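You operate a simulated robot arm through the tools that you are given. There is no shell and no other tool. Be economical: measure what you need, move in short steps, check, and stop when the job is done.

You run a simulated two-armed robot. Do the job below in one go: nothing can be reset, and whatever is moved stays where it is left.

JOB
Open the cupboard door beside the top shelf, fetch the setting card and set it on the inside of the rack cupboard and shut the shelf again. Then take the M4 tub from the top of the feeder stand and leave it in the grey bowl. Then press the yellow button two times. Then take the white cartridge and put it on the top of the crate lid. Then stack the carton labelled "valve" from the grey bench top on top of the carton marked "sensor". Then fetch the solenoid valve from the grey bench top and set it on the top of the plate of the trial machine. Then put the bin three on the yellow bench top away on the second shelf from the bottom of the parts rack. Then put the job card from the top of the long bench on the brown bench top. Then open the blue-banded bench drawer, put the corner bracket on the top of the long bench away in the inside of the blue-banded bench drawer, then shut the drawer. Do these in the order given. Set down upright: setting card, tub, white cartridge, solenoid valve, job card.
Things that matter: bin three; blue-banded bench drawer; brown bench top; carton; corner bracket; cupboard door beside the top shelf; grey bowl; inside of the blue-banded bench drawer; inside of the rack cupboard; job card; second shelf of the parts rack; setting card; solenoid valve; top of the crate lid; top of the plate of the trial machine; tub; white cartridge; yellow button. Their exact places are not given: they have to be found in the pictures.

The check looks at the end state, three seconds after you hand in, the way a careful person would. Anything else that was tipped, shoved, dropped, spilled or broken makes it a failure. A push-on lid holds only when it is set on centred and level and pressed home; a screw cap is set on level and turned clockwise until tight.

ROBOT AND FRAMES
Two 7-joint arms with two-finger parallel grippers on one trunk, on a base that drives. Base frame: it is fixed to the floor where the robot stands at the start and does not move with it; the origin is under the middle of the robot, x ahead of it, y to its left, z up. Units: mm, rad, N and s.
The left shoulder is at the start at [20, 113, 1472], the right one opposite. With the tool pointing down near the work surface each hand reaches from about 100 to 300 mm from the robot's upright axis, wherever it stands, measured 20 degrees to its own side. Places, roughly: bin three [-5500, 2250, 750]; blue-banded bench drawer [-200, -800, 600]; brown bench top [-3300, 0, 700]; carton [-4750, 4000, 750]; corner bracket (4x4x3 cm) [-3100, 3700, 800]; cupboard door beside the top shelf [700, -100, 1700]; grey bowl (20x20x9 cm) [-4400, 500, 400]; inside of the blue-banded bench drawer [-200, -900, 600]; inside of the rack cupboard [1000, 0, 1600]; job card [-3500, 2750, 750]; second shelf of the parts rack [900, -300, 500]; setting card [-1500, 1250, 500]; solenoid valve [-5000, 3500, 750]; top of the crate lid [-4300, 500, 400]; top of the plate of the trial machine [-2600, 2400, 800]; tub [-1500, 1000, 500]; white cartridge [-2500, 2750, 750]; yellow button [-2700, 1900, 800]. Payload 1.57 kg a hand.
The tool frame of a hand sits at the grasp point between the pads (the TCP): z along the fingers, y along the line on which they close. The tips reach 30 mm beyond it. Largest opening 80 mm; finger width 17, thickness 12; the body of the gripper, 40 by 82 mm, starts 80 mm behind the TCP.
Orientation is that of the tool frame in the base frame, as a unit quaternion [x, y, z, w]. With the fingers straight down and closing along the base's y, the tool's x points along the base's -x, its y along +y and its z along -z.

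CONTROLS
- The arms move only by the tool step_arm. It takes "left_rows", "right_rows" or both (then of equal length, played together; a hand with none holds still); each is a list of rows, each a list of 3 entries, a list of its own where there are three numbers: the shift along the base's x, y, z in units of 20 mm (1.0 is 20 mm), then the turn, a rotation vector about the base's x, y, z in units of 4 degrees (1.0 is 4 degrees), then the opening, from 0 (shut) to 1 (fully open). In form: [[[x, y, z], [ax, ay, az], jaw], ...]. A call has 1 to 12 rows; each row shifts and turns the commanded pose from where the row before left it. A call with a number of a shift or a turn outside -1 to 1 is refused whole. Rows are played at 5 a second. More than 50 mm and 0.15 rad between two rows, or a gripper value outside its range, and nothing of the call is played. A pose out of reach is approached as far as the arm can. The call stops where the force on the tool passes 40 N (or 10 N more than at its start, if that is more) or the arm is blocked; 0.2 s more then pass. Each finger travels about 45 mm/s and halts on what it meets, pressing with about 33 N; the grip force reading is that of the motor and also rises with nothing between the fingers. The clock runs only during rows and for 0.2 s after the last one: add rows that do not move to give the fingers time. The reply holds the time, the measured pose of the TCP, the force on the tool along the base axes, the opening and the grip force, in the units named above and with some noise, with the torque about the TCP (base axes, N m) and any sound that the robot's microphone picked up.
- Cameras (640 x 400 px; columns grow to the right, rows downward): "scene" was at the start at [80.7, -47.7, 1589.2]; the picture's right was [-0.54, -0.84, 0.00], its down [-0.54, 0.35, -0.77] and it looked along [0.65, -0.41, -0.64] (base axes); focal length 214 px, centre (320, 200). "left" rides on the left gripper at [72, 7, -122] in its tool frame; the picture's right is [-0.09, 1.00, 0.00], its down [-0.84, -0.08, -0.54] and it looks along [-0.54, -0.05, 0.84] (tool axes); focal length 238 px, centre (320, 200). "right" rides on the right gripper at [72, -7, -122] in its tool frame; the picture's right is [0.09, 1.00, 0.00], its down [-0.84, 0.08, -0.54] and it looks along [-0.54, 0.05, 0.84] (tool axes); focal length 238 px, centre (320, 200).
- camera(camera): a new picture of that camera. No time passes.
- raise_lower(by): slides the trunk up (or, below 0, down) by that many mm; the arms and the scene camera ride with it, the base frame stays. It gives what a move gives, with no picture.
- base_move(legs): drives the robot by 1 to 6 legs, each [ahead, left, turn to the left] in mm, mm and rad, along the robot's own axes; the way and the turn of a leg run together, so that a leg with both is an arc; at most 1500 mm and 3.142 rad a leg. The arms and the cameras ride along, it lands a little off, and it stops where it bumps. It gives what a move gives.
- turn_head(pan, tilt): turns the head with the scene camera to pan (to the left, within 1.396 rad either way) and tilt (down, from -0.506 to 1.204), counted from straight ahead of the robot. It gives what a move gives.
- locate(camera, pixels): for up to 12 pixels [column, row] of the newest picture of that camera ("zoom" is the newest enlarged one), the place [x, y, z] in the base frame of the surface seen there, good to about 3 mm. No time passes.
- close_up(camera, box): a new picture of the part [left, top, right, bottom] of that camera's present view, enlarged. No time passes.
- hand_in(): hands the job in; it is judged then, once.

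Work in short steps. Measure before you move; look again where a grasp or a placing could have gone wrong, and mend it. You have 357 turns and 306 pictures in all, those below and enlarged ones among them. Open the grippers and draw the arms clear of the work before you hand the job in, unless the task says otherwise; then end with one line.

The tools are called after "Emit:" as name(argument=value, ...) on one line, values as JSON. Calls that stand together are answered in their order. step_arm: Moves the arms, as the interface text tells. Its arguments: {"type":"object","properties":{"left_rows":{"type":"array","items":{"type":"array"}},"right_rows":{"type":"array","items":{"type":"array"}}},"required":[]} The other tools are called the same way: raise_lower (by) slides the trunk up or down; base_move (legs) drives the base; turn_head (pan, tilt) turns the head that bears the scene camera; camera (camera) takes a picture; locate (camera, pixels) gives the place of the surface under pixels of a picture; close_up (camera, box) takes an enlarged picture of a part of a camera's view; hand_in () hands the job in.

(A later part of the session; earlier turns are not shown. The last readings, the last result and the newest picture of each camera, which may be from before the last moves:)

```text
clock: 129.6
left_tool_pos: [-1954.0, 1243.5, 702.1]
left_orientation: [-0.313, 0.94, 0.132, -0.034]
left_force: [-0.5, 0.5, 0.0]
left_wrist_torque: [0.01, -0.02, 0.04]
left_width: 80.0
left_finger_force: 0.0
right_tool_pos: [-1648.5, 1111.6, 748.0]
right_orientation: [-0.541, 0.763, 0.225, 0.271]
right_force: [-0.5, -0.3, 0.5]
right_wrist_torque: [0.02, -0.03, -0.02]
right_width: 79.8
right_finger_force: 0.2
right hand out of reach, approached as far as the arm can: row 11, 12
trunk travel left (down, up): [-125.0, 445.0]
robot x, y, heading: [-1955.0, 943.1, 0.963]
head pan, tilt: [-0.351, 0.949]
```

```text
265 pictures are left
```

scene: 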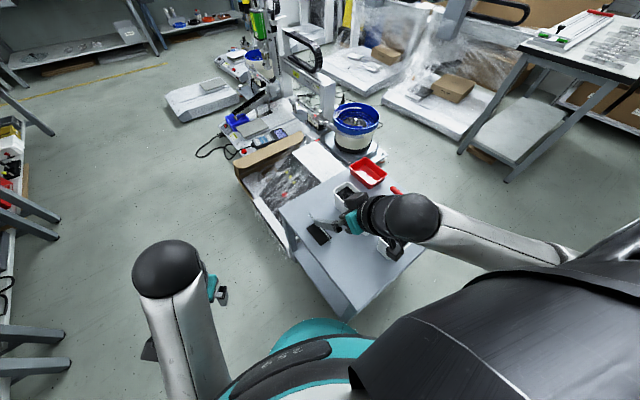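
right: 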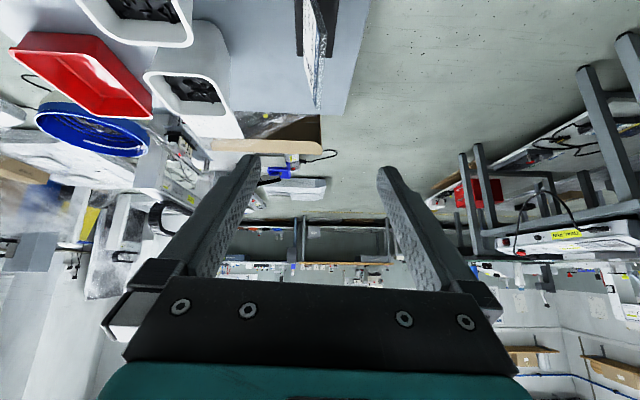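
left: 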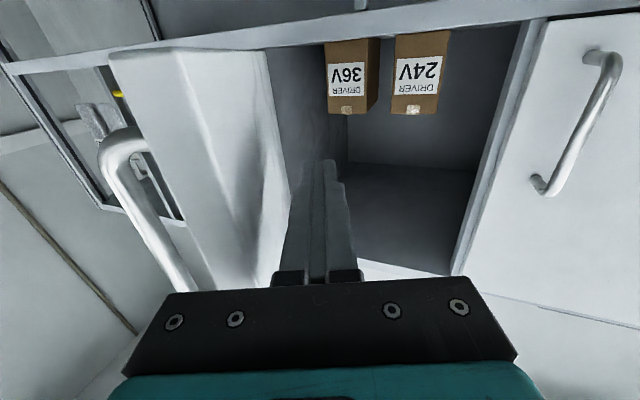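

The hand is at the intended 45° orientation; the card appears edge-on at (313,60) in the wrist view. I measure its edges there.

Emit:
locate(camera="right", pixels=[[318, 100], [314, 60], [313, 20], [325, 50], [305, 20], [298, 40]])

Emit:
close_up(camera="right", box=[260, 0, 380, 130])

```text
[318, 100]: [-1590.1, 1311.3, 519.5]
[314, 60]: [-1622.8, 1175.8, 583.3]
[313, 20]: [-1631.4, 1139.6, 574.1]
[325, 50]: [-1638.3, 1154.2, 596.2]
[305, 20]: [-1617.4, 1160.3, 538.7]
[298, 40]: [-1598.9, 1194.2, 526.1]
```

```text
3.08 times, centred on (320, 65) of right
```

zoom: 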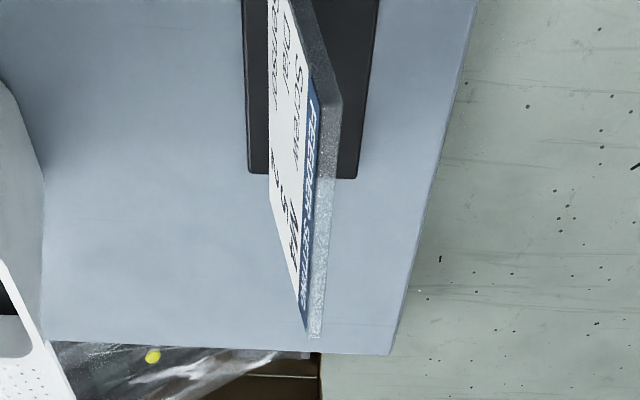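

The plate leans ~11° toward us (top toward -x). I roll the hand to match, descend to the pre-grasp point, and check.

Emit:
step_arm(right_rows=[[[0, 0, 0], [-0.28, -0.8, 0], 1], [[0, 0, 0], [-0.28, -0.8, 0], 1], [[0, 0, -0.5], [-0.28, -0.8, 0], 1], [[0, 0, -1], [-0.28, -0.8, 0], 1], [[0, 0.1, -1], [0, 0, 0], 1], [[0, 0.1, -1], [0, 0, 0], 1], [[-0.1, 0.1, -1], [0, 0, 0], 1], [[-0.1, 0.1, -1], [0, 0, 0], 1], [[0, 0, -0.5], [0, 0, 0], 1]])

Emit:
camera(camera="right")

```text
clock: 131.6
left_tool_pos: [-1954.4, 1244.4, 702.7]
left_orientation: [-0.313, 0.94, 0.133, -0.034]
left_force: [-0.5, 1.3, -0.1]
left_wrist_torque: [-0.02, -0.01, -0.03]
left_width: 80.1
left_finger_force: 0.0
right_tool_pos: [-1649.6, 1115.9, 745.4]
right_orientation: [-0.546, 0.758, 0.224, 0.278]
right_force: [0.1, 0.0, -0.1]
right_wrist_torque: [0.0, 0.0, 0.05]
right_width: 80.2
right_finger_force: 0.0
right hand out of reach, approached as far as the arm can: row 1, 2, 3, 4, 5, 6, 7, 8, 9
trunk travel left (down, up): [-125.0, 445.0]
robot x, y, heading: [-1952.5, 943.1, 0.962]
head pan, tilt: [-0.351, 0.949]
```

```text
263 pictures are left
```

right: 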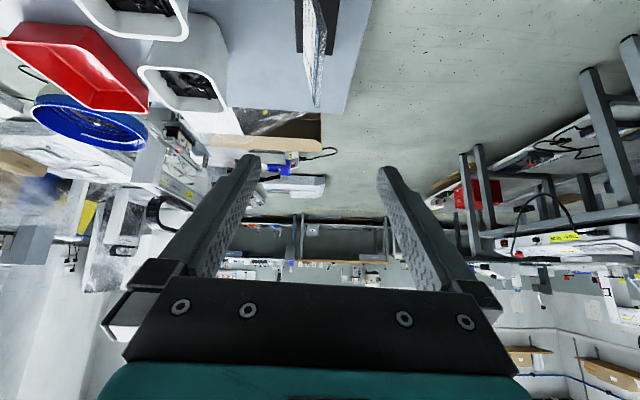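

The arm is at its limit with the hand pointing left of the robot. I back off and turn the base so the hand points straight ahead along the card.

Emit:
base_move(legs=[[-100, -95, 0], [0, 0, 0.29]])

Emit:
camera(camera="right")

```text
clock: 133.9
left_tool_pos: [-2017.2, 1095.7, 702.8]
left_orientation: [-0.446, 0.885, 0.125, -0.053]
left_force: [-0.2, -0.8, 0.0]
left_wrist_torque: [0.0, 0.01, 0.0]
left_width: 79.9
left_finger_force: 0.1
right_tool_pos: [-1689.5, 1058.3, 744.3]
right_orientation: [-0.649, 0.671, 0.262, 0.243]
right_force: [0.7, 0.1, -0.3]
right_wrist_torque: [0.0, 0.01, 0.0]
right_width: 80.0
right_finger_force: 0.1
trunk travel left (down, up): [-125.0, 445.0]
robot x, y, heading: [-1931.1, 805.7, 1.242]
head pan, tilt: [-0.351, 0.949]
```

```text
262 pictures are left
```

right: 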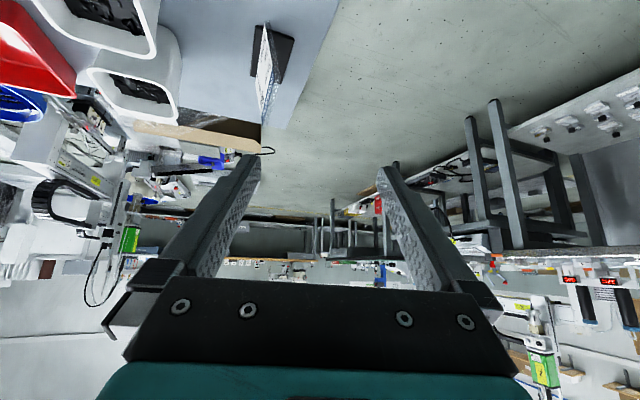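

Now the hand points straight ahead. I apply the yaw and lean correction, moving to the pre-grasp point (-1652,1116,626).

Emit:
step_arm(right_rows=[[[0.2, 0.32, 0], [0, 0, -0.9], 1], [[0.2, 0.32, 0], [0, 0, -0.9], 1], [[0.2, 0.32, 0], [0, 0, -0.9], 1], [[0.2, 0.32, 0], [0, 0, -0.9], 1], [[0.2, 0.32, 0], [0, 0, -0.9], 1], [[0.2, 0.32, -0.5], [-0.26, -0.75, 0], 1], [[0.2, 0.32, -0.5], [-0.26, -0.75, 0], 1], [[0.2, 0.32, -0.5], [-0.26, -0.75, 0], 1], [[0.2, 0.32, -1], [-0.26, -0.75, 0], 1], [[0, 0, -1], [0, 0, 0], 1], [[0, 0, -1], [0, 0, 0], 1], [[0, 0, -1], [0, 0, 0], 1]])

Emit:
camera(camera="right")

```text
clock: 136.5
left_tool_pos: [-2018.1, 1093.3, 703.6]
left_orientation: [-0.445, 0.885, 0.126, -0.053]
left_force: [-0.2, 0.1, 0.3]
left_wrist_torque: [-0.05, 0.02, 0.04]
left_width: 79.8
left_finger_force: 0.0
right_tool_pos: [-1655.9, 1047.3, 722.5]
right_orientation: [0.667, -0.663, -0.215, -0.265]
right_force: [-1.1, 0.3, 0.1]
right_wrist_torque: [-0.02, -0.02, 0.01]
right_width: 80.1
right_finger_force: 0.1
right hand out of reach, approached as far as the arm can: row 1, 2, 3, 4, 5, 6, 7, 8, 9, 10, 11, 12
trunk travel left (down, up): [-125.0, 445.0]
robot x, y, heading: [-1929.9, 808.3, 1.251]
head pan, tilt: [-0.351, 0.949]
```

```text
261 pictures are left
```

right: 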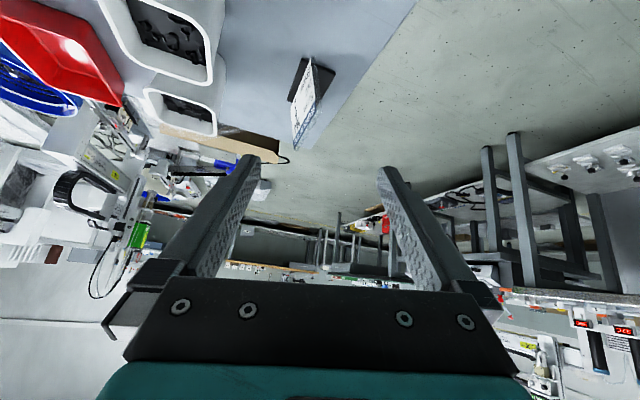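

The wrist is too close to the shoulder here, and the commanded pose has run ahead of the measured one. I undo the excess roll and height in the command first, to keep track.

Emit:
step_arm(right_rows=[[[0, 0, 1], [0.2, 0.6, 0], 1], [[0, 0, 1], [0.2, 0.6, 0], 1], [[0, 0, 1], [0.2, 0.6, 0], 1], [[0, 0, 1], [0.2, 0.6, 0], 1], [[0, 0, 1], [0.2, 0.6, 0], 1], [[0, 0, 1], [0.2, 0.6, 0], 1], [[0, 0, 0.55], [0.07, 0.09, 0.5], 1]])

Emit:
raise_lower(by=120)

Emit:
step_arm(right_rows=[[[0, 0, -0.5], [0, 0, 0], 1], [[0, 0, -0.5], [0, 0, 0], 1], [[0, 0, 0], [0, 0, 0], 1]])

```text
clock: 138.1
left_tool_pos: [-2017.6, 1093.4, 703.6]
left_orientation: [-0.445, 0.885, 0.126, -0.053]
left_force: [0.0, 0.1, 0.5]
left_wrist_torque: [-0.03, -0.01, 0.05]
left_width: 80.0
left_finger_force: 0.0
right_tool_pos: [-1637.6, 1067.8, 837.6]
right_orientation: [-0.632, 0.67, 0.332, 0.203]
right_force: [0.0, 0.0, 0.7]
right_wrist_torque: [0.01, 0.0, 0.01]
right_width: 79.9
right_finger_force: 0.1
right hand out of reach, approached as far as the arm can: row 3, 4, 5, 6
trunk travel left (down, up): [-125.0, 445.0]
robot x, y, heading: [-1927.4, 806.1, 1.25]
head pan, tilt: [-0.351, 0.949]
```

```text
clock: 139.6
left_tool_pos: [-2018.9, 1093.7, 822.3]
left_orientation: [-0.445, 0.885, 0.127, -0.053]
left_force: [0.2, 0.0, 0.0]
left_wrist_torque: [0.0, 0.01, 0.0]
left_width: 80.1
left_finger_force: 0.0
right_tool_pos: [-1637.4, 1067.7, 955.3]
right_orientation: [-0.633, 0.67, 0.331, 0.203]
right_force: [-0.6, -0.1, -0.3]
right_wrist_torque: [-0.01, 0.01, -0.02]
right_width: 80.1
right_finger_force: 0.0
trunk travel left (down, up): [-245.0, 325.0]
robot x, y, heading: [-1935.1, 807.1, 1.251]
head pan, tilt: [-0.351, 0.949]
```

```text
clock: 140.4
left_tool_pos: [-2017.5, 1093.4, 823.2]
left_orientation: [-0.446, 0.885, 0.126, -0.053]
left_force: [0.2, -0.5, 0.2]
left_wrist_torque: [-0.01, -0.01, 0.04]
left_width: 80.2
left_finger_force: 0.0
right_tool_pos: [-1638.2, 1067.2, 936.5]
right_orientation: [-0.632, 0.671, 0.331, 0.202]
right_force: [-0.1, -0.2, -0.3]
right_wrist_torque: [-0.01, 0.01, -0.03]
right_width: 79.9
right_finger_force: 0.0
trunk travel left (down, up): [-245.0, 325.0]
robot x, y, heading: [-1931.5, 806.0, 1.251]
head pan, tilt: [-0.351, 0.949]
```

Commands are clamped to what is reached, so measured is my reference. With the trunk higher there is more room; I correct the orientation (29°) and descend.

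Emit:
step_arm(right_rows=[[[0, 0.2, -0.3], [-0.095, -0.67, -0.62], 1], [[0, 0.2, -0.3], [-0.095, -0.67, -0.62], 1], [[0, 0.2, -0.3], [-0.095, -0.67, -0.62], 1], [[0, 0.2, -0.3], [-0.095, -0.67, -0.62], 1], [[-0.1, 0.2, -0.5], [-0.095, -0.67, -0.62], 1], [[-0.1, 0.2, -0.5], [-0.095, -0.67, -0.62], 1], [[-0.1, 0.2, -0.5], [-0.095, -0.67, -0.62], 1], [[-0.1, 0.2, -0.5], [-0.095, -0.67, -0.62], 1], [[-0.1, 0.2, -1], [0, 0, 0], 1], [[-0.1, 0.2, -1], [0, 0, 0], 1], [[-0.1, 0.2, -1], [0, 0, 0], 1], [[0, 0, -1], [0, 0, 0], 1]])

Emit:
camera(camera="right")

```text
clock: 143.0
left_tool_pos: [-2016.9, 1093.6, 823.3]
left_orientation: [-0.446, 0.885, 0.126, -0.053]
left_force: [0.6, -0.2, 0.3]
left_wrist_torque: [-0.01, 0.01, 0.0]
left_width: 80.1
left_finger_force: 0.1
right_tool_pos: [-1608.4, 1067.5, 865.0]
right_orientation: [-0.595, 0.711, 0.221, 0.303]
right_force: [1.7, -0.7, 0.0]
right_wrist_torque: [0.0, 0.03, 0.0]
right_width: 80.1
right_finger_force: 0.0
right hand out of reach, approached as far as the arm can: row 5, 6, 7, 8, 10, 11, 12
trunk travel left (down, up): [-245.0, 325.0]
robot x, y, heading: [-1929.8, 806.5, 1.246]
head pan, tilt: [-0.351, 0.949]
```

```text
260 pictures are left
```

right: 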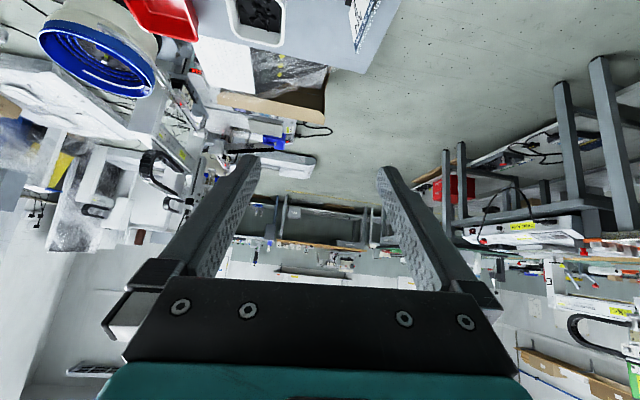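

I test whether gentle pure lowering works from here.

Emit:
step_arm(right_rows=[[[0, 0.3, -0.5], [0, 0, 0], 1], [[0, 0.3, -0.5], [0, 0, 0], 1], [[0, 0.3, -0.5], [0, 0, 0], 1], [[0, 0.3, -0.5], [0, 0, 0], 1], [[0, 0.3, -0.5], [0, 0, 0], 1], [[0, 0.3, -0.5], [0, 0, 0], 1], [[0, 0.3, -0.5], [0, 0, 0], 1], [[0, 0.3, -0.5], [0, 0, 0], 1], [[0, 0.3, -0.5], [0, 0, 0], 1], [[0, 0.3, -0.5], [0, 0, 0], 1], [[0, 0, -0.5], [0, 0, 0], 1], [[0, 0, -0.5], [0, 0, 0], 1]])

Emit:
camera(camera="scene")

```text
clock: 145.6
left_tool_pos: [-2017.4, 1094.4, 822.6]
left_orientation: [-0.446, 0.884, 0.126, -0.053]
left_force: [0.4, -0.6, 0.8]
left_wrist_torque: [0.01, 0.0, 0.03]
left_width: 80.0
left_finger_force: 0.1
right_tool_pos: [-1608.0, 1068.6, 865.3]
right_orientation: [-0.594, 0.711, 0.221, 0.304]
right_force: [-0.6, -0.3, -0.4]
right_wrist_torque: [0.03, 0.0, 0.02]
right_width: 79.8
right_finger_force: 0.0
right hand out of reach, approached as far as the arm can: row 1, 2, 3, 4, 5, 6, 7, 8, 9, 10, 11, 12
trunk travel left (down, up): [-245.0, 325.0]
robot x, y, heading: [-1930.6, 808.2, 1.25]
head pan, tilt: [-0.351, 0.949]
```

```text
259 pictures are left
```

scene: 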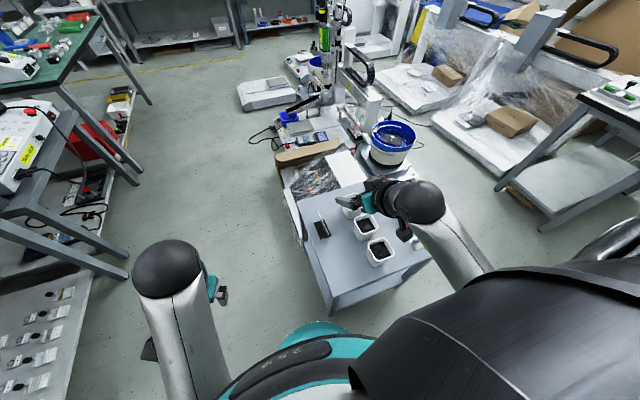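

Pitching forward this low is out of the arm's envelope; I return the right hand to tool-down and will work closer, from the west side of the stand.

Emit:
step_arm(right_rows=[[[-0.1, -0.5, 0.3], [-0.89, 0.22, 0], 1], [[-0.1, -0.5, 0.3], [-0.89, 0.22, 0], 1], [[-0.1, -0.5, 0.3], [-0.89, 0.22, 0], 1], [[-0.1, -0.5, 0.3], [-0.89, 0.22, 0], 1], [[-0.1, -0.5, 0.3], [-0.89, 0.22, 0], 1], [[-0.1, -0.5, 0.3], [-0.89, 0.22, 0], 1], [[-0.1, -0.5, 0], [-0.89, 0.22, 0], 1], [[-0.1, -0.5, 0], [-0.89, 0.22, 0], 1], [[-0.1, -0.5, 0], [-0.89, 0.22, 0], 1], [[-0.1, -0.5, 0], [-0.89, 0.22, 0], 1], [[-0.1, -0.5, 0], [-0.89, 0.22, 0], 1], [[-0.1, -0.5, 0], [-0.89, 0.22, 0], 1]])

Emit:
step_arm(right_rows=[[[0, 0, -0.5], [0, 0, 0], 1], [[0, 0, -0.5], [0, 0, 0], 1], [[0, 0, -0.5], [0, 0, 0], 1], [[0, 0, -0.5], [0, 0, 0], 1], [[0, 0, -0.5], [0, 0, 0], 1], [[0, 0, -0.5], [0, 0, 0], 1]])

```text
clock: 148.2
left_tool_pos: [-2017.1, 1094.1, 823.5]
left_orientation: [-0.445, 0.885, 0.125, -0.052]
left_force: [0.0, 0.4, -0.6]
left_wrist_torque: [-0.01, 0.02, 0.01]
left_width: 80.1
left_finger_force: 0.1
right_tool_pos: [-1627.6, 952.6, 898.8]
right_orientation: [-0.641, 0.767, -0.001, 0.001]
right_force: [0.5, 0.2, 0.2]
right_wrist_torque: [0.01, 0.04, -0.01]
right_width: 80.1
right_finger_force: 0.0
right hand out of reach, approached as far as the arm can: row 5
trunk travel left (down, up): [-245.0, 325.0]
robot x, y, heading: [-1930.8, 804.7, 1.25]
head pan, tilt: [-0.351, 0.949]
```

```text
clock: 149.6
left_tool_pos: [-2018.1, 1093.4, 822.5]
left_orientation: [-0.445, 0.885, 0.126, -0.053]
left_force: [0.3, 0.0, -0.2]
left_wrist_torque: [-0.01, 0.02, 0.01]
left_width: 79.8
left_finger_force: 0.0
right_tool_pos: [-1629.5, 952.2, 839.5]
right_orientation: [-0.641, 0.768, -0.001, 0.002]
right_force: [0.3, -0.1, 0.1]
right_wrist_torque: [0.0, 0.01, -0.03]
right_width: 79.7
right_finger_force: 0.2
trunk travel left (down, up): [-245.0, 325.0]
robot x, y, heading: [-1928.6, 808.2, 1.249]
head pan, tilt: [-0.351, 0.949]
```

The hand is now exactly tool-down. I drive round to the west side of the stand at about (-1900,1253), heading 0.65.

Emit:
base_move(legs=[[157, 138, 0], [0, 0, -0.6], [155, 171, 0], [76, -36, 0]])

Emit:
camera(camera="right")

```text
clock: 154.9
left_tool_pos: [-1822.0, 1531.1, 822.8]
left_orientation: [-0.166, 0.977, 0.136, -0.013]
left_force: [-0.6, 0.2, -0.5]
left_wrist_torque: [0.0, 0.03, 0.0]
left_width: 79.9
left_finger_force: 0.0
right_tool_pos: [-1579.8, 1196.9, 838.7]
right_orientation: [-0.388, 0.922, -0.001, 0.001]
right_force: [-1.0, -0.3, -0.8]
right_wrist_torque: [0.05, 0.0, 0.03]
right_width: 79.9
right_finger_force: 0.1
trunk travel left (down, up): [-245.0, 325.0]
robot x, y, heading: [-1913.5, 1247.4, 0.653]
head pan, tilt: [-0.351, 0.949]
```

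```text
258 pictures are left
```

right: 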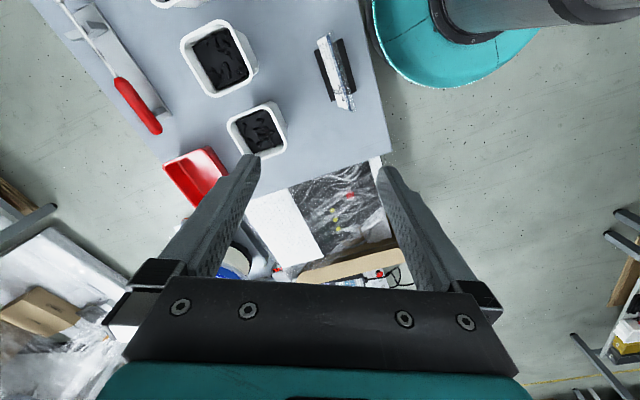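

Card visible at (335,70). I lower the trunk 150 mm, then yaw to the plate's normal while shifting toward the pre-grasp point.

Emit:
raise_lower(by=-130)

Emit:
step_arm(right_rows=[[[-0.5, -0.54, 0], [0, 0, 0.9], 1], [[-0.5, -0.54, 0], [0, 0, 0.9], 1], [[-0.5, -0.54, 0], [0, 0, 0.9], 1], [[-0.5, -0.54, 0], [0, 0, 0.9], 1], [[-0.5, -0.54, 0], [0, 0, 0.9], 1], [[-0.5, -0.54, 0], [0, 0, 0.9], 1], [[-0.5, -0.54, 0], [0, 0, 0.9], 1]])

Emit:
step_arm(right_rows=[[[0, 0, 0], [0.47, -0.16, 0], 1], [[0, 0, 0], [0.47, -0.16, 0], 1], [[0, 0, 0], [0.47, -0.16, 0], 1], [[0, 0, 0], [0.47, -0.16, 0], 1], [[0, 0, 0], [0.47, -0.16, 0], 1], [[0, 0, 0], [0.47, -0.16, 0], 1], [[0, 0, 0], [0.47, -0.16, 0], 1], [[0, 0, 0], [0.47, -0.16, 0], 1], [[0, 0, 0], [0.47, -0.16, 0], 1], [[0, 0, 0], [0.47, -0.16, 0], 1]])

```text
clock: 156.5
left_tool_pos: [-1821.9, 1531.8, 693.8]
left_orientation: [-0.166, 0.977, 0.136, -0.014]
left_force: [-0.3, -0.8, 0.0]
left_wrist_torque: [0.0, -0.01, -0.02]
left_width: 80.0
left_finger_force: 0.0
right_tool_pos: [-1579.5, 1196.2, 708.9]
right_orientation: [-0.388, 0.922, -0.001, 0.002]
right_force: [0.0, 0.5, 0.3]
right_wrist_torque: [0.0, 0.05, 0.01]
right_width: 79.7
right_finger_force: 0.1
trunk travel left (down, up): [-115.0, 455.0]
robot x, y, heading: [-1912.8, 1243.1, 0.657]
head pan, tilt: [-0.351, 0.949]
```

```text
clock: 158.1
left_tool_pos: [-1822.1, 1531.6, 693.8]
left_orientation: [-0.167, 0.976, 0.137, -0.014]
left_force: [1.1, -0.2, -0.4]
left_wrist_torque: [0.01, 0.02, -0.03]
left_width: 80.1
left_finger_force: 0.1
right_tool_pos: [-1627.2, 1124.2, 687.5]
right_orientation: [-0.58, 0.814, 0.0, 0.0]
right_force: [-0.7, -1.0, 1.2]
right_wrist_torque: [0.01, -0.03, 0.01]
right_width: 80.0
right_finger_force: 0.1
right hand out of reach, approached as far as the arm can: row 4, 5, 6, 7
trunk travel left (down, up): [-115.0, 455.0]
robot x, y, heading: [-1909.2, 1246.7, 0.657]
head pan, tilt: [-0.351, 0.949]
```

```text
clock: 160.3
left_tool_pos: [-1822.9, 1531.4, 694.5]
left_orientation: [-0.166, 0.977, 0.137, -0.013]
left_force: [0.1, -0.4, 0.6]
left_wrist_torque: [0.01, -0.02, 0.0]
left_width: 80.0
left_finger_force: 0.0
right_tool_pos: [-1622.6, 1122.6, 684.8]
right_orientation: [-0.574, 0.804, 0.087, 0.13]
right_force: [0.5, -0.4, -0.9]
right_wrist_torque: [-0.03, -0.01, -0.04]
right_width: 80.2
right_finger_force: 0.0
right hand out of reach, approached as far as the arm can: row 2, 10
trunk travel left (down, up): [-115.0, 455.0]
robot x, y, heading: [-1906.7, 1246.9, 0.661]
head pan, tilt: [-0.351, 0.949]
```

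The fold limit (wrist too near shoulder) is what blocks; so I raise the trunk 150 mm and reach down with a more extended arm.

Emit:
raise_lower(by=150)

Emit:
step_arm(right_rows=[[[0, 0, -1], [0, 0, 0], 1], [[0, 0, -1], [0, 0, 0], 1], [[0, 0, -1], [0, 0, 0], 1], [[0, 0, -1], [0, 0, 0], 1], [[-0.3, 0, -0.5], [0.47, -0.16, 0], 1], [[-0.3, 0, -0.5], [0.47, -0.16, 0], 1], [[-0.3, 0, -0.5], [0.47, -0.16, 0], 1], [[-0.3, 0, -0.5], [0.47, -0.16, 0], 1], [[0, 0, -0.5], [0.47, -0.16, 0], 1], [[0, 0, -0.5], [0.47, -0.16, 0], 1]])

Emit:
camera(camera="right")

```text
clock: 162.0
left_tool_pos: [-1822.9, 1532.5, 842.7]
left_orientation: [-0.166, 0.977, 0.136, -0.014]
left_force: [1.0, -0.2, 0.4]
left_wrist_torque: [-0.02, -0.01, 0.02]
left_width: 79.9
left_finger_force: 0.0
right_tool_pos: [-1623.2, 1121.4, 835.7]
right_orientation: [-0.573, 0.805, 0.087, 0.129]
right_force: [-1.4, 0.0, 0.3]
right_wrist_torque: [0.03, 0.03, -0.01]
right_width: 79.9
right_finger_force: 0.0
trunk travel left (down, up): [-265.0, 305.0]
robot x, y, heading: [-1913.1, 1244.2, 0.659]
head pan, tilt: [-0.351, 0.949]
```

```text
clock: 164.2
left_tool_pos: [-1821.4, 1530.9, 843.4]
left_orientation: [-0.167, 0.976, 0.137, -0.013]
left_force: [0.2, 0.7, 0.9]
left_wrist_torque: [0.0, 0.02, 0.02]
left_width: 79.8
left_finger_force: 0.1
right_tool_pos: [-1582.6, 1089.7, 791.0]
right_orientation: [-0.561, 0.787, 0.146, 0.211]
right_force: [-0.3, 0.0, -0.2]
right_wrist_torque: [-0.01, -0.02, -0.02]
right_width: 80.1
right_finger_force: 0.1
right hand out of reach, approached as far as the arm can: row 2, 3, 4, 5, 6, 7, 8, 9, 10
trunk travel left (down, up): [-265.0, 305.0]
robot x, y, heading: [-1909.8, 1246.5, 0.651]
head pan, tilt: [-0.351, 0.949]
```

```text
257 pictures are left
```

right: 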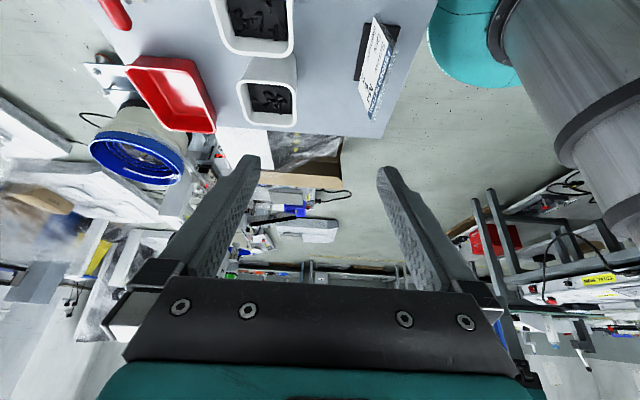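

Best height for a low tool-down reach is about 470 mm below the shoulder. I ease the tilt to ~20° and shift toward the card's near end before lowering the trunk again.

Emit:
step_arm(right_rows=[[[-0.4, 0, 0], [-0.47, 0.16, 0], 1], [[-0.4, 0, 0], [-0.47, 0.16, 0], 1], [[-0.4, 0.1, 0], [-0.47, 0.16, 0], 1], [[-0.4, 0.1, 0], [-0.47, 0.16, 0], 1], [[-0.4, 0.1, 0], [-0.47, 0.16, 0], 1], [[-0.4, 0.1, 0], [0, 0, 0], 1], [[-0.4, 0.1, 0], [0, 0, 0], 1]])

Emit:
camera(camera="scene")

```text
clock: 165.8
left_tool_pos: [-1822.1, 1531.4, 842.9]
left_orientation: [-0.167, 0.976, 0.136, -0.014]
left_force: [0.6, 0.3, -0.4]
left_wrist_torque: [0.01, 0.0, 0.05]
left_width: 80.1
left_finger_force: 0.0
right_tool_pos: [-1629.7, 1095.7, 803.0]
right_orientation: [-0.572, 0.802, 0.097, 0.143]
right_force: [0.1, -0.4, -0.2]
right_wrist_torque: [0.0, -0.01, 0.03]
right_width: 80.1
right_finger_force: 0.0
right hand out of reach, approached as far as the arm can: row 5, 6, 7
trunk travel left (down, up): [-265.0, 305.0]
robot x, y, heading: [-1907.6, 1243.3, 0.655]
head pan, tilt: [-0.351, 0.949]
```

```text
256 pictures are left
```

scene: 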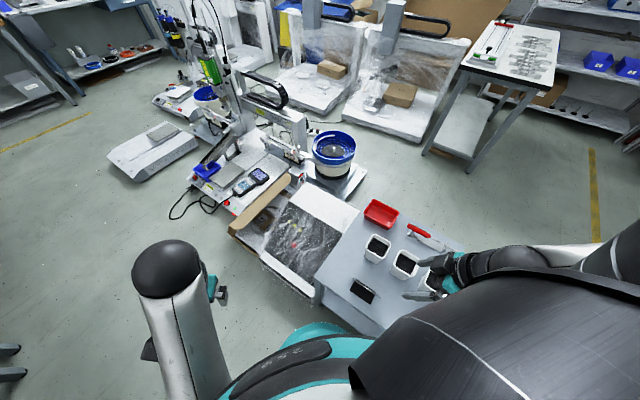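

Lowering the trunk 160 mm to bring the hand near the card top, then check the wrist view.

Emit:
raise_lower(by=-155)

Emit:
step_arm(right_rows=[[[-0.1, 0.5, 0], [-0.15, -0.45, 0], 1], [[-0.1, 0.5, 0], [-0.15, -0.45, 0], 1], [[-0.1, 0.5, 0], [-0.15, -0.45, 0], 1], [[-0.1, 0.5, 0], [-0.15, -0.45, 0], 1], [[-0.1, 0.5, 0], [-0.15, -0.45, 0], 1], [[-0.1, 0.2, 0], [-0.15, -0.45, 0], 1]])

Emit:
camera(camera="right")

```text
clock: 167.6
left_tool_pos: [-1822.2, 1531.4, 687.8]
left_orientation: [-0.166, 0.977, 0.136, -0.014]
left_force: [-1.5, 0.3, -0.3]
left_wrist_torque: [0.0, 0.01, -0.03]
left_width: 80.0
left_finger_force: 0.0
right_tool_pos: [-1629.4, 1096.7, 647.6]
right_orientation: [-0.572, 0.802, 0.097, 0.143]
right_force: [-0.1, 0.3, -0.4]
right_wrist_torque: [0.0, 0.0, 0.01]
right_width: 80.4
right_finger_force: 0.1
trunk travel left (down, up): [-110.0, 460.0]
robot x, y, heading: [-1910.6, 1244.5, 0.661]
head pan, tilt: [-0.351, 0.949]
```

```text
clock: 169.0
left_tool_pos: [-1821.8, 1531.9, 688.3]
left_orientation: [-0.167, 0.977, 0.136, -0.014]
left_force: [0.2, -0.7, 0.1]
left_wrist_torque: [0.03, -0.03, 0.0]
left_width: 79.9
left_finger_force: 0.1
right_tool_pos: [-1586.5, 1121.3, 687.6]
right_orientation: [-0.583, 0.787, 0.019, 0.2]
right_force: [0.0, 0.4, 0.2]
right_wrist_torque: [0.01, 0.0, -0.01]
right_width: 80.0
right_finger_force: 0.0
right hand out of reach, approached as far as the arm can: row 1, 2, 3, 4, 5, 6
trunk travel left (down, up): [-110.0, 460.0]
robot x, y, heading: [-1911.4, 1244.7, 0.655]
head pan, tilt: [-0.351, 0.949]
```

```text
255 pictures are left
```

right: 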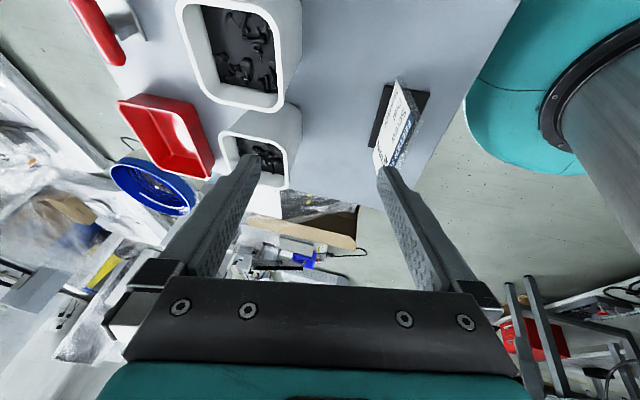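

I reset the hand to tool-down and reposition the base to (-1923,1139), heading 0.9, which keeps the wrist yaw natural and the card within 300 mm.

Emit:
step_arm(right_rows=[[[0.2, -0.2, 0.5], [-0.65, 0.72, 0], 1], [[0.2, -0.2, 0.5], [-0.65, 0.72, 0], 1], [[0.2, -0.2, 0.5], [-0.65, 0.72, 0], 1], [[0.2, -0.2, 0.5], [-0.65, 0.72, 0], 1], [[0, -0.2, 0], [-0.65, 0.72, 0], 1], [[0, -0.2, 0], [-0.65, 0.72, 0], 1]])

Emit:
base_move(legs=[[-74, -76, 0.24]])

```text
clock: 170.4
left_tool_pos: [-1822.0, 1531.2, 688.7]
left_orientation: [-0.166, 0.977, 0.137, -0.014]
left_force: [-0.2, -0.3, -0.6]
left_wrist_torque: [0.03, 0.01, -0.03]
left_width: 79.9
left_finger_force: 0.1
right_tool_pos: [-1567.0, 1096.2, 725.1]
right_orientation: [-0.595, 0.803, -0.002, -0.002]
right_force: [0.0, 0.0, 0.2]
right_wrist_torque: [0.03, -0.01, 0.01]
right_width: 80.1
right_finger_force: 0.1
right hand out of reach, approached as far as the arm can: row 1
trunk travel left (down, up): [-110.0, 460.0]
robot x, y, heading: [-1912.7, 1247.5, 0.657]
head pan, tilt: [-0.351, 0.949]
```

```text
clock: 171.7
left_tool_pos: [-1892.6, 1439.3, 687.7]
left_orientation: [-0.282, 0.949, 0.135, -0.03]
left_force: [-0.3, -0.5, 0.2]
left_wrist_torque: [0.0, -0.01, -0.01]
left_width: 80.0
left_finger_force: 0.0
right_tool_pos: [-1542.3, 1075.9, 725.1]
right_orientation: [-0.687, 0.726, -0.001, -0.001]
right_force: [-0.1, -0.1, -0.2]
right_wrist_torque: [0.0, 0.01, 0.0]
right_width: 80.0
right_finger_force: 0.0
trunk travel left (down, up): [-110.0, 460.0]
robot x, y, heading: [-1911.1, 1139.9, 0.898]
head pan, tilt: [-0.351, 0.949]
```

Now yaw the closing axis to the plate normal and move above the card's near end, tool-down, at z≈640.

Emit:
step_arm(right_rows=[[[-0.7, 0.73, -0.7], [0, 0, -0.67], 1], [[-0.7, 0.73, -0.7], [0, 0, -0.67], 1], [[-0.7, 0.73, -0.7], [0, 0, -0.67], 1], [[-0.7, 0.73, -0.7], [0, 0, -0.67], 1], [[-0.7, 0.73, -0.7], [0, 0, -0.67], 1], [[-0.7, 0.73, -0.7], [0, 0, -0.67], 1]])

Emit:
camera(camera="right")

```text
clock: 173.1
left_tool_pos: [-1893.9, 1438.0, 688.3]
left_orientation: [-0.282, 0.95, 0.133, -0.029]
left_force: [-0.7, -0.7, 0.5]
left_wrist_torque: [0.0, 0.03, -0.01]
left_width: 80.1
left_finger_force: 0.0
right_tool_pos: [-1625.9, 1166.5, 641.3]
right_orientation: [-0.578, 0.816, -0.002, -0.001]
right_force: [0.1, -0.4, 0.1]
right_wrist_torque: [0.01, 0.01, 0.0]
right_width: 80.1
right_finger_force: 0.0
trunk travel left (down, up): [-110.0, 460.0]
robot x, y, heading: [-1909.8, 1138.3, 0.897]
head pan, tilt: [-0.351, 0.949]
```

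```text
254 pictures are left
```

right: 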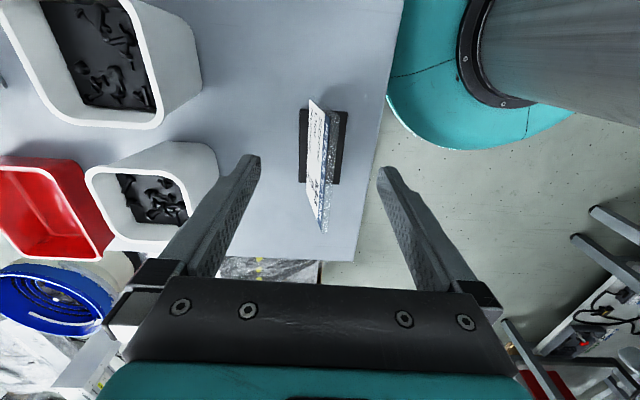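

The card is centred between the fingers and the pose is reachable. Now I tilt the fingers toward the card's length by ~25° in gentle steps.

Emit:
step_arm(right_rows=[[[-0.04, -0.1, 0], [0.59, -0.2, 0], 1], [[-0.04, -0.1, 0], [0.59, -0.2, 0], 1], [[-0.04, -0.1, 0], [0.59, -0.2, 0], 1], [[-0.04, -0.1, 0], [0.59, -0.2, 0], 1], [[-0.04, -0.1, 0], [0.59, -0.2, 0], 1], [[-0.04, -0.1, 0], [0.59, -0.2, 0], 1], [[-0.04, -0.1, 0], [0.59, -0.2, 0], 1], [[-0.04, -0.1, 0], [0.59, -0.2, 0], 1], [[-0.04, -0.1, 0], [0.59, -0.2, 0], 1], [[-0.04, -0.1, 0], [0.59, -0.2, 0], 1]])

```text
clock: 175.2
left_tool_pos: [-1892.4, 1438.3, 687.0]
left_orientation: [-0.282, 0.949, 0.134, -0.03]
left_force: [1.0, -0.5, 0.2]
left_wrist_torque: [0.02, -0.03, 0.0]
left_width: 80.2
left_finger_force: 0.0
right_tool_pos: [-1658.2, 1183.6, 643.4]
right_orientation: [-0.582, 0.784, 0.16, 0.148]
right_force: [0.0, 0.0, -0.4]
right_wrist_torque: [0.01, 0.01, 0.03]
right_width: 79.9
right_finger_force: 0.0
right hand out of reach, approached as far as the arm can: row 7, 8, 9, 10
trunk travel left (down, up): [-110.0, 460.0]
robot x, y, heading: [-1911.3, 1141.9, 0.894]
head pan, tilt: [-0.351, 0.949]
```

25° pulls the hand off position; ~15° is what fits. I untilt to 15°, return above the card end, and add the 11° lean.

Emit:
step_arm(right_rows=[[[0.3, -0.42, 0], [-0.59, 0.2, 0], 1], [[0.3, -0.42, 0], [-0.59, 0.2, 0], 1], [[0.3, -0.42, 0], [-0.59, 0.2, 0], 1], [[0.3, -0.42, 0], [-0.59, 0.2, 0], 1], [[0, 0, 0], [0, 0, 0], 1], [[0, 0, 0], [-0.17, -0.5, 0], 1], [[0, 0, 0], [-0.17, -0.5, 0], 1], [[0, 0, 0], [-0.17, -0.5, 0], 1], [[0, 0, 0], [-0.17, -0.5, 0], 1], [[0, 0, 0], [-0.17, -0.5, 0], 1]])

Emit:
camera(camera="right")

```text
clock: 177.4
left_tool_pos: [-1893.0, 1439.7, 687.1]
left_orientation: [-0.282, 0.949, 0.134, -0.031]
left_force: [-0.6, 0.1, 0.3]
left_wrist_torque: [-0.02, 0.02, 0.0]
left_width: 80.2
left_finger_force: 0.1
right_tool_pos: [-1632.7, 1150.4, 645.9]
right_orientation: [-0.595, 0.793, 0.05, 0.12]
right_force: [-1.1, 0.2, -0.7]
right_wrist_torque: [0.02, -0.03, 0.01]
right_width: 80.1
right_finger_force: 0.1
trunk travel left (down, up): [-110.0, 460.0]
robot x, y, heading: [-1911.1, 1141.1, 0.899]
head pan, tilt: [-0.351, 0.949]
```

```text
253 pictures are left
```

right: 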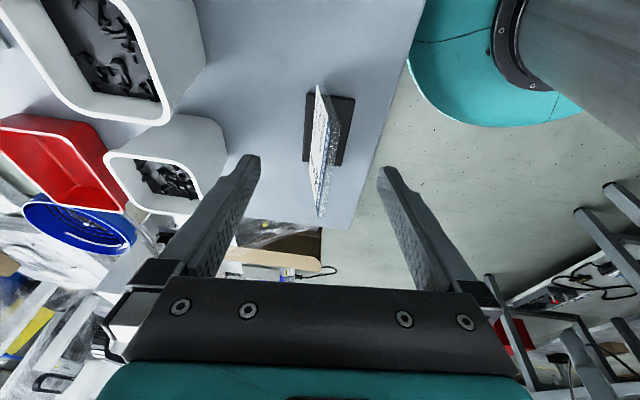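

Reachable. Add 7° more lean and descend half way to the grasp.

Emit:
step_arm(right_rows=[[[0, 0, 0], [-0.2, -0.57, 0], 1], [[0, 0, 0], [-0.2, -0.57, 0], 1], [[0, 0, 0], [-0.2, -0.57, 0], 1], [[0.05, 0.08, -0.5], [0, 0, 0], 1], [[0.05, 0.08, -0.5], [0, 0, 0], 1], [[0.05, 0.08, -0.5], [0, 0, 0], 1], [[0.05, 0.08, -0.5], [0, 0, 0], 1]])

Emit:
close_up(camera="right", box=[200, 50, 440, 280])

```text
clock: 179.1
left_tool_pos: [-1892.8, 1438.9, 687.2]
left_orientation: [-0.283, 0.949, 0.134, -0.03]
left_force: [-0.7, -0.3, 0.1]
left_wrist_torque: [0.01, 0.0, 0.03]
left_width: 79.9
left_finger_force: 0.0
right_tool_pos: [-1608.8, 1150.1, 651.3]
right_orientation: [-0.602, 0.785, 0.021, 0.146]
right_force: [-0.8, 0.2, 0.2]
right_wrist_torque: [-0.02, -0.02, 0.01]
right_width: 80.1
right_finger_force: 0.0
right hand out of reach, approached as far as the arm can: row 1, 2, 4, 5, 6, 7
trunk travel left (down, up): [-110.0, 460.0]
robot x, y, heading: [-1908.3, 1141.3, 0.902]
head pan, tilt: [-0.351, 0.949]
```

```text
1.74 times, centred on (320, 165) of right
```

zoom: 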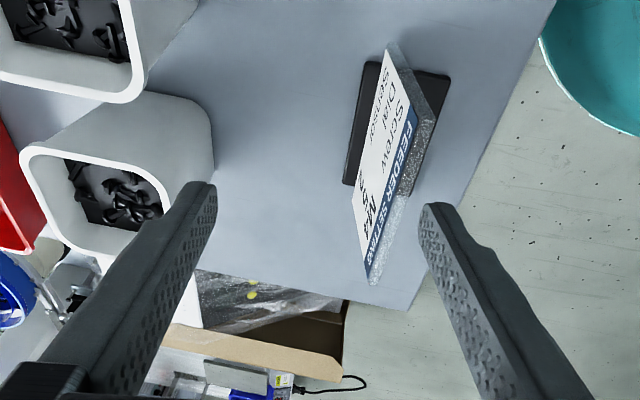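

The extra lean exceeds the limit; I undo it and descend with the milder pose.

Emit:
step_arm(right_rows=[[[-0.4, 0, 0], [0.2, 0.6, 0], 1], [[-0.4, 0, 0], [0.2, 0.6, 0], 1], [[-0.3, 0, 0], [0.2, 0.6, 0], 1], [[-0.1, 0, 0], [0.2, 0.5, 0], 1], [[0, 0.05, -0.5], [0, 0, 0], 1], [[0, 0.05, -0.5], [0, 0, 0], 1], [[0, 0.05, -0.5], [0, 0, 0], 1], [[0, 0.05, -0.5], [0, 0, 0], 1]])

Emit:
close_up(camera="right", box=[200, 50, 440, 280])

```text
clock: 180.8
left_tool_pos: [-1892.0, 1440.3, 687.8]
left_orientation: [-0.282, 0.95, 0.133, -0.03]
left_force: [0.2, 0.4, -0.5]
left_wrist_torque: [0.0, 0.03, 0.01]
left_width: 80.2
left_finger_force: 0.1
right_tool_pos: [-1631.4, 1154.7, 611.4]
right_orientation: [-0.593, 0.793, 0.091, 0.101]
right_force: [-1.1, -0.4, 0.2]
right_wrist_torque: [0.01, 0.01, -0.02]
right_width: 80.0
right_finger_force: 0.0
trunk travel left (down, up): [-110.0, 460.0]
robot x, y, heading: [-1909.1, 1141.9, 0.898]
head pan, tilt: [-0.351, 0.949]
```

```text
1.74 times, centred on (320, 165) of right
```

zoom: 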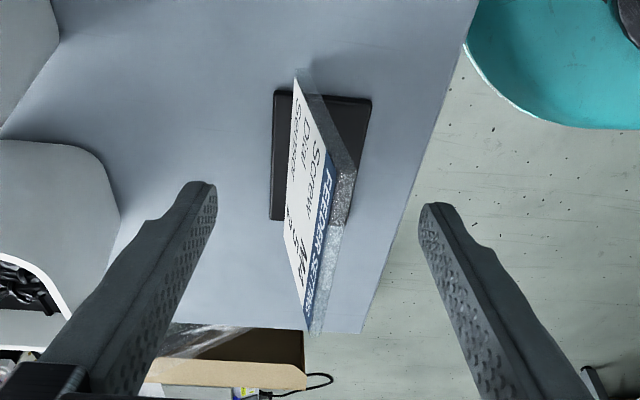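

Good tracking: tips straddle the plate. Descend 36 mm further, and attempt a bit more tilt there.

Emit:
step_arm(right_rows=[[[0.05, 0.1, -0.5], [0, 0, 0], 1], [[0.05, 0.1, -0.5], [0, 0, 0], 1], [[0.05, 0.1, -0.5], [0, 0, 0], 1], [[0.05, 0.1, -0.4], [0, 0, 0], 1], [[0, 0, 0], [0.47, -0.16, 0], 1], [[0, 0, 0], [0.47, -0.16, 0], 1], [[0, 0, 0], [0.47, -0.16, 0], 1]])

Emit:
close_up(camera="right", box=[200, 50, 440, 280])

```text
clock: 182.4
left_tool_pos: [-1892.6, 1439.7, 688.6]
left_orientation: [-0.282, 0.95, 0.134, -0.03]
left_force: [0.3, -0.1, 0.1]
left_wrist_torque: [-0.01, 0.03, -0.01]
left_width: 80.1
left_finger_force: 0.0
right_tool_pos: [-1627.8, 1162.4, 573.5]
right_orientation: [-0.59, 0.786, 0.119, 0.143]
right_force: [0.3, 0.3, 1.0]
right_wrist_torque: [0.0, -0.02, 0.01]
right_width: 80.0
right_finger_force: 0.0
trunk travel left (down, up): [-110.0, 460.0]
robot x, y, heading: [-1908.6, 1140.2, 0.892]
head pan, tilt: [-0.351, 0.949]
```

```text
1.74 times, centred on (320, 165) of right
```

zoom: 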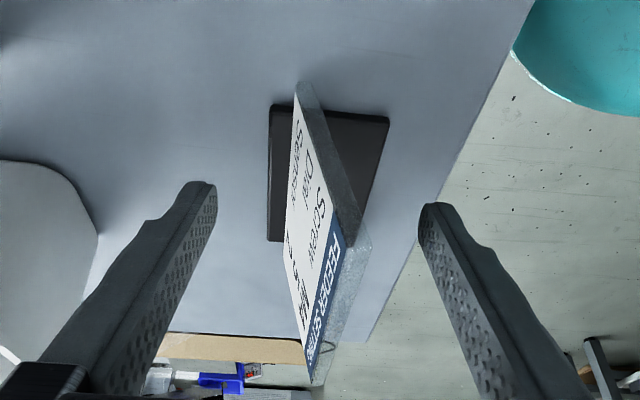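

No reach problem lower down. I add ~10° more tilt, then the lean.

Emit:
step_arm(right_rows=[[[0, 0, 0], [0.47, -0.16, 0], 1], [[0, 0, 0], [0.47, -0.16, 0], 1], [[0, 0, 0], [0.47, -0.16, 0], 1], [[0, 0, 0], [0.47, -0.16, 0], 1], [[0, 0, 0], [0.47, -0.16, 0], 1], [[0, 0, 0], [-0.15, -0.45, 0], 1], [[0, 0, 0], [-0.15, -0.45, 0], 1], [[0, 0, 0], [-0.15, -0.45, 0], 1], [[0, 0, 0], [-0.15, -0.45, 0], 1]])

Emit:
close_up(camera="right", box=[200, 50, 440, 280])

```text
clock: 184.4
left_tool_pos: [-1892.8, 1439.2, 688.8]
left_orientation: [-0.283, 0.949, 0.133, -0.03]
left_force: [1.0, -0.1, -0.4]
left_wrist_torque: [0.01, -0.01, -0.02]
left_width: 79.9
left_finger_force: 0.1
right_tool_pos: [-1572.0, 1151.6, 589.9]
right_orientation: [-0.593, 0.758, 0.119, 0.244]
right_force: [-1.9, -0.5, -1.6]
right_wrist_torque: [0.0, 0.13, 0.04]
right_width: 78.7
right_finger_force: 0.1
right hand out of reach, approached as far as the arm can: row 6, 7, 8, 9
trunk travel left (down, up): [-110.0, 460.0]
robot x, y, heading: [-1910.0, 1142.7, 0.895]
head pan, tilt: [-0.351, 0.949]
```

```text
1.74 times, centred on (320, 165) of right
```

zoom: 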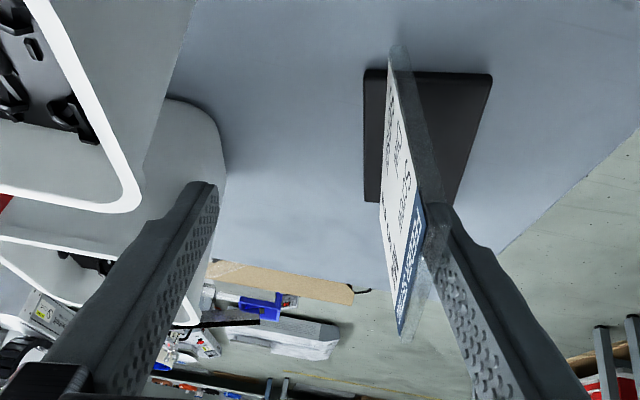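

The lean command pushed the hand sideways (finger now beside the plate). I undo the lean and return to (-1628,1162,573).

Emit:
step_arm(right_rows=[[[-0.5, 0.1, 0], [0.15, 0.45, 0], 1], [[-0.5, 0.1, 0], [0.15, 0.45, 0], 1], [[-0.5, 0.1, -0.2], [0.15, 0.45, 0], 1], [[-0.5, 0.1, -0.2], [0.15, 0.45, 0], 1], [[-0.5, 0.1, -0.2], [0, 0, 0], 1], [[-0.3, 0.05, -0.2], [0, 0, 0], 1]])

Emit:
close_up(camera="right", box=[200, 50, 440, 280])

```text
clock: 185.8
left_tool_pos: [-1892.6, 1437.8, 688.2]
left_orientation: [-0.283, 0.949, 0.133, -0.029]
left_force: [0.7, 0.0, -1.2]
left_wrist_torque: [0.01, -0.02, -0.03]
left_width: 80.1
left_finger_force: 0.1
right_tool_pos: [-1627.6, 1163.8, 573.5]
right_orientation: [-0.579, 0.769, 0.168, 0.212]
right_force: [-0.5, -0.3, -0.4]
right_wrist_torque: [-0.01, 0.02, -0.01]
right_width: 80.2
right_finger_force: 0.1
trunk travel left (down, up): [-110.0, 460.0]
robot x, y, heading: [-1909.1, 1137.3, 0.896]
head pan, tilt: [-0.351, 0.949]
```

```text
1.74 times, centred on (320, 165) of right
```

zoom: 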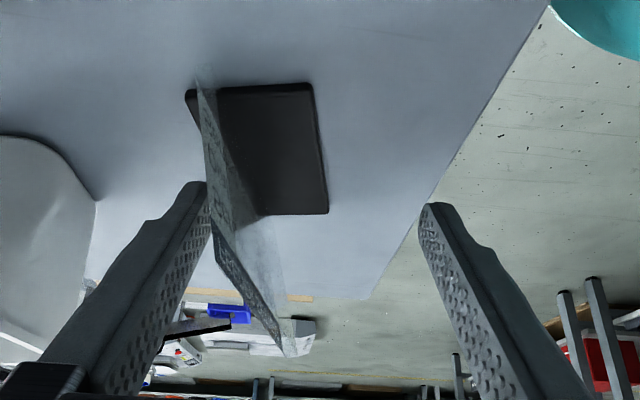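

The card got slid ~30 mm east (still upright). I shift the hand toward it while partly closing, keeping clear of the tub.

Emit:
step_arm(right_rows=[[[0.6, -0.15, 0], [0, 0, 0], 1], [[0.1, 0, 0], [0, 0, 0], 0.8], [[0.4, -0.1, 0], [0, 0, 0], 0.7], [[0.3, -0.1, 0], [0, 0, 0], 0.6], [[0, 0, 0], [0, 0, 0], 0.6]])

Emit:
close_up(camera="right", box=[200, 50, 440, 280])

```text
clock: 187.1
left_tool_pos: [-1893.6, 1438.4, 687.2]
left_orientation: [-0.283, 0.949, 0.134, -0.03]
left_force: [0.2, 0.1, 0.2]
left_wrist_torque: [0.01, -0.01, 0.01]
left_width: 80.1
left_finger_force: 0.1
right_tool_pos: [-1599.3, 1156.0, 574.8]
right_orientation: [-0.579, 0.769, 0.168, 0.213]
right_force: [0.6, 0.2, 0.6]
right_wrist_torque: [-0.01, 0.01, -0.01]
right_width: 48.0
right_finger_force: 0.1
trunk travel left (down, up): [-110.0, 460.0]
robot x, y, heading: [-1911.2, 1138.0, 0.898]
head pan, tilt: [-0.351, 0.949]
```

```text
1.74 times, centred on (320, 165) of right
```

zoom: 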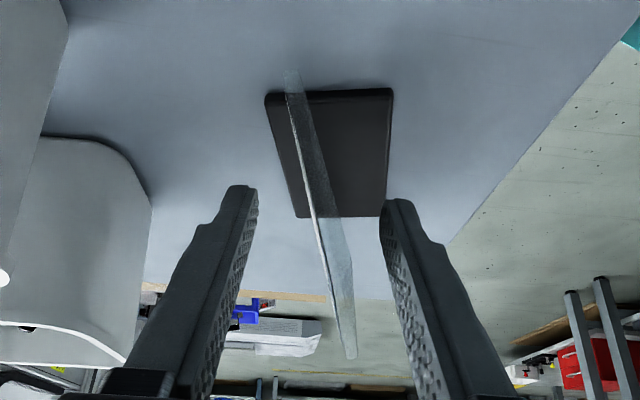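

Plate centred between the fingers. Close the grip and lift slightly.

Emit:
step_arm(right_rows=[[[0, 0, 0], [0, 0, 0], 0], [[0, 0, 0], [0, 0, 0], 0], [[0, 0, 0], [0, 0, 0], 0], [[0, 0, 0], [0, 0, 0], 0], [[0, 0, 0], [0, 0, 0], 0], [[0, 0, 0.5], [0, 0, 0], 0], [[0, 0, 0.5], [0, 0, 0], 0]])

Emit:
camera(camera="right")

```text
clock: 188.7
left_tool_pos: [-1893.1, 1439.2, 688.5]
left_orientation: [-0.283, 0.949, 0.134, -0.03]
left_force: [0.3, -0.3, -0.9]
left_wrist_torque: [0.01, 0.01, -0.05]
left_width: 80.2
left_finger_force: 0.0
right_tool_pos: [-1601.2, 1155.4, 593.3]
right_orientation: [-0.578, 0.77, 0.167, 0.213]
right_force: [0.4, 0.5, 0.6]
right_wrist_torque: [-0.01, -0.02, 0.02]
right_width: 5.3
right_finger_force: 25.6
trunk travel left (down, up): [-110.0, 460.0]
robot x, y, heading: [-1911.8, 1140.1, 0.899]
head pan, tilt: [-0.351, 0.949]
```

```text
246 pictures are left
```

right: 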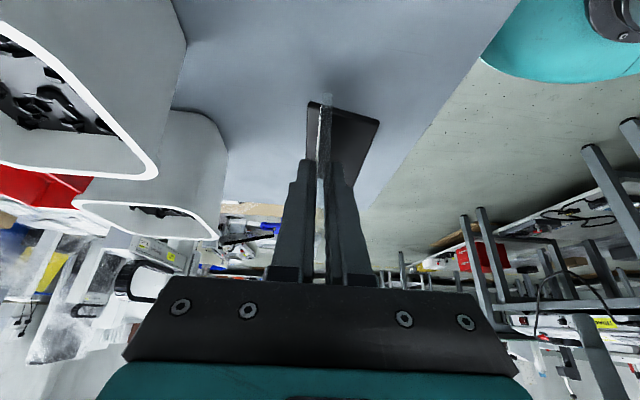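

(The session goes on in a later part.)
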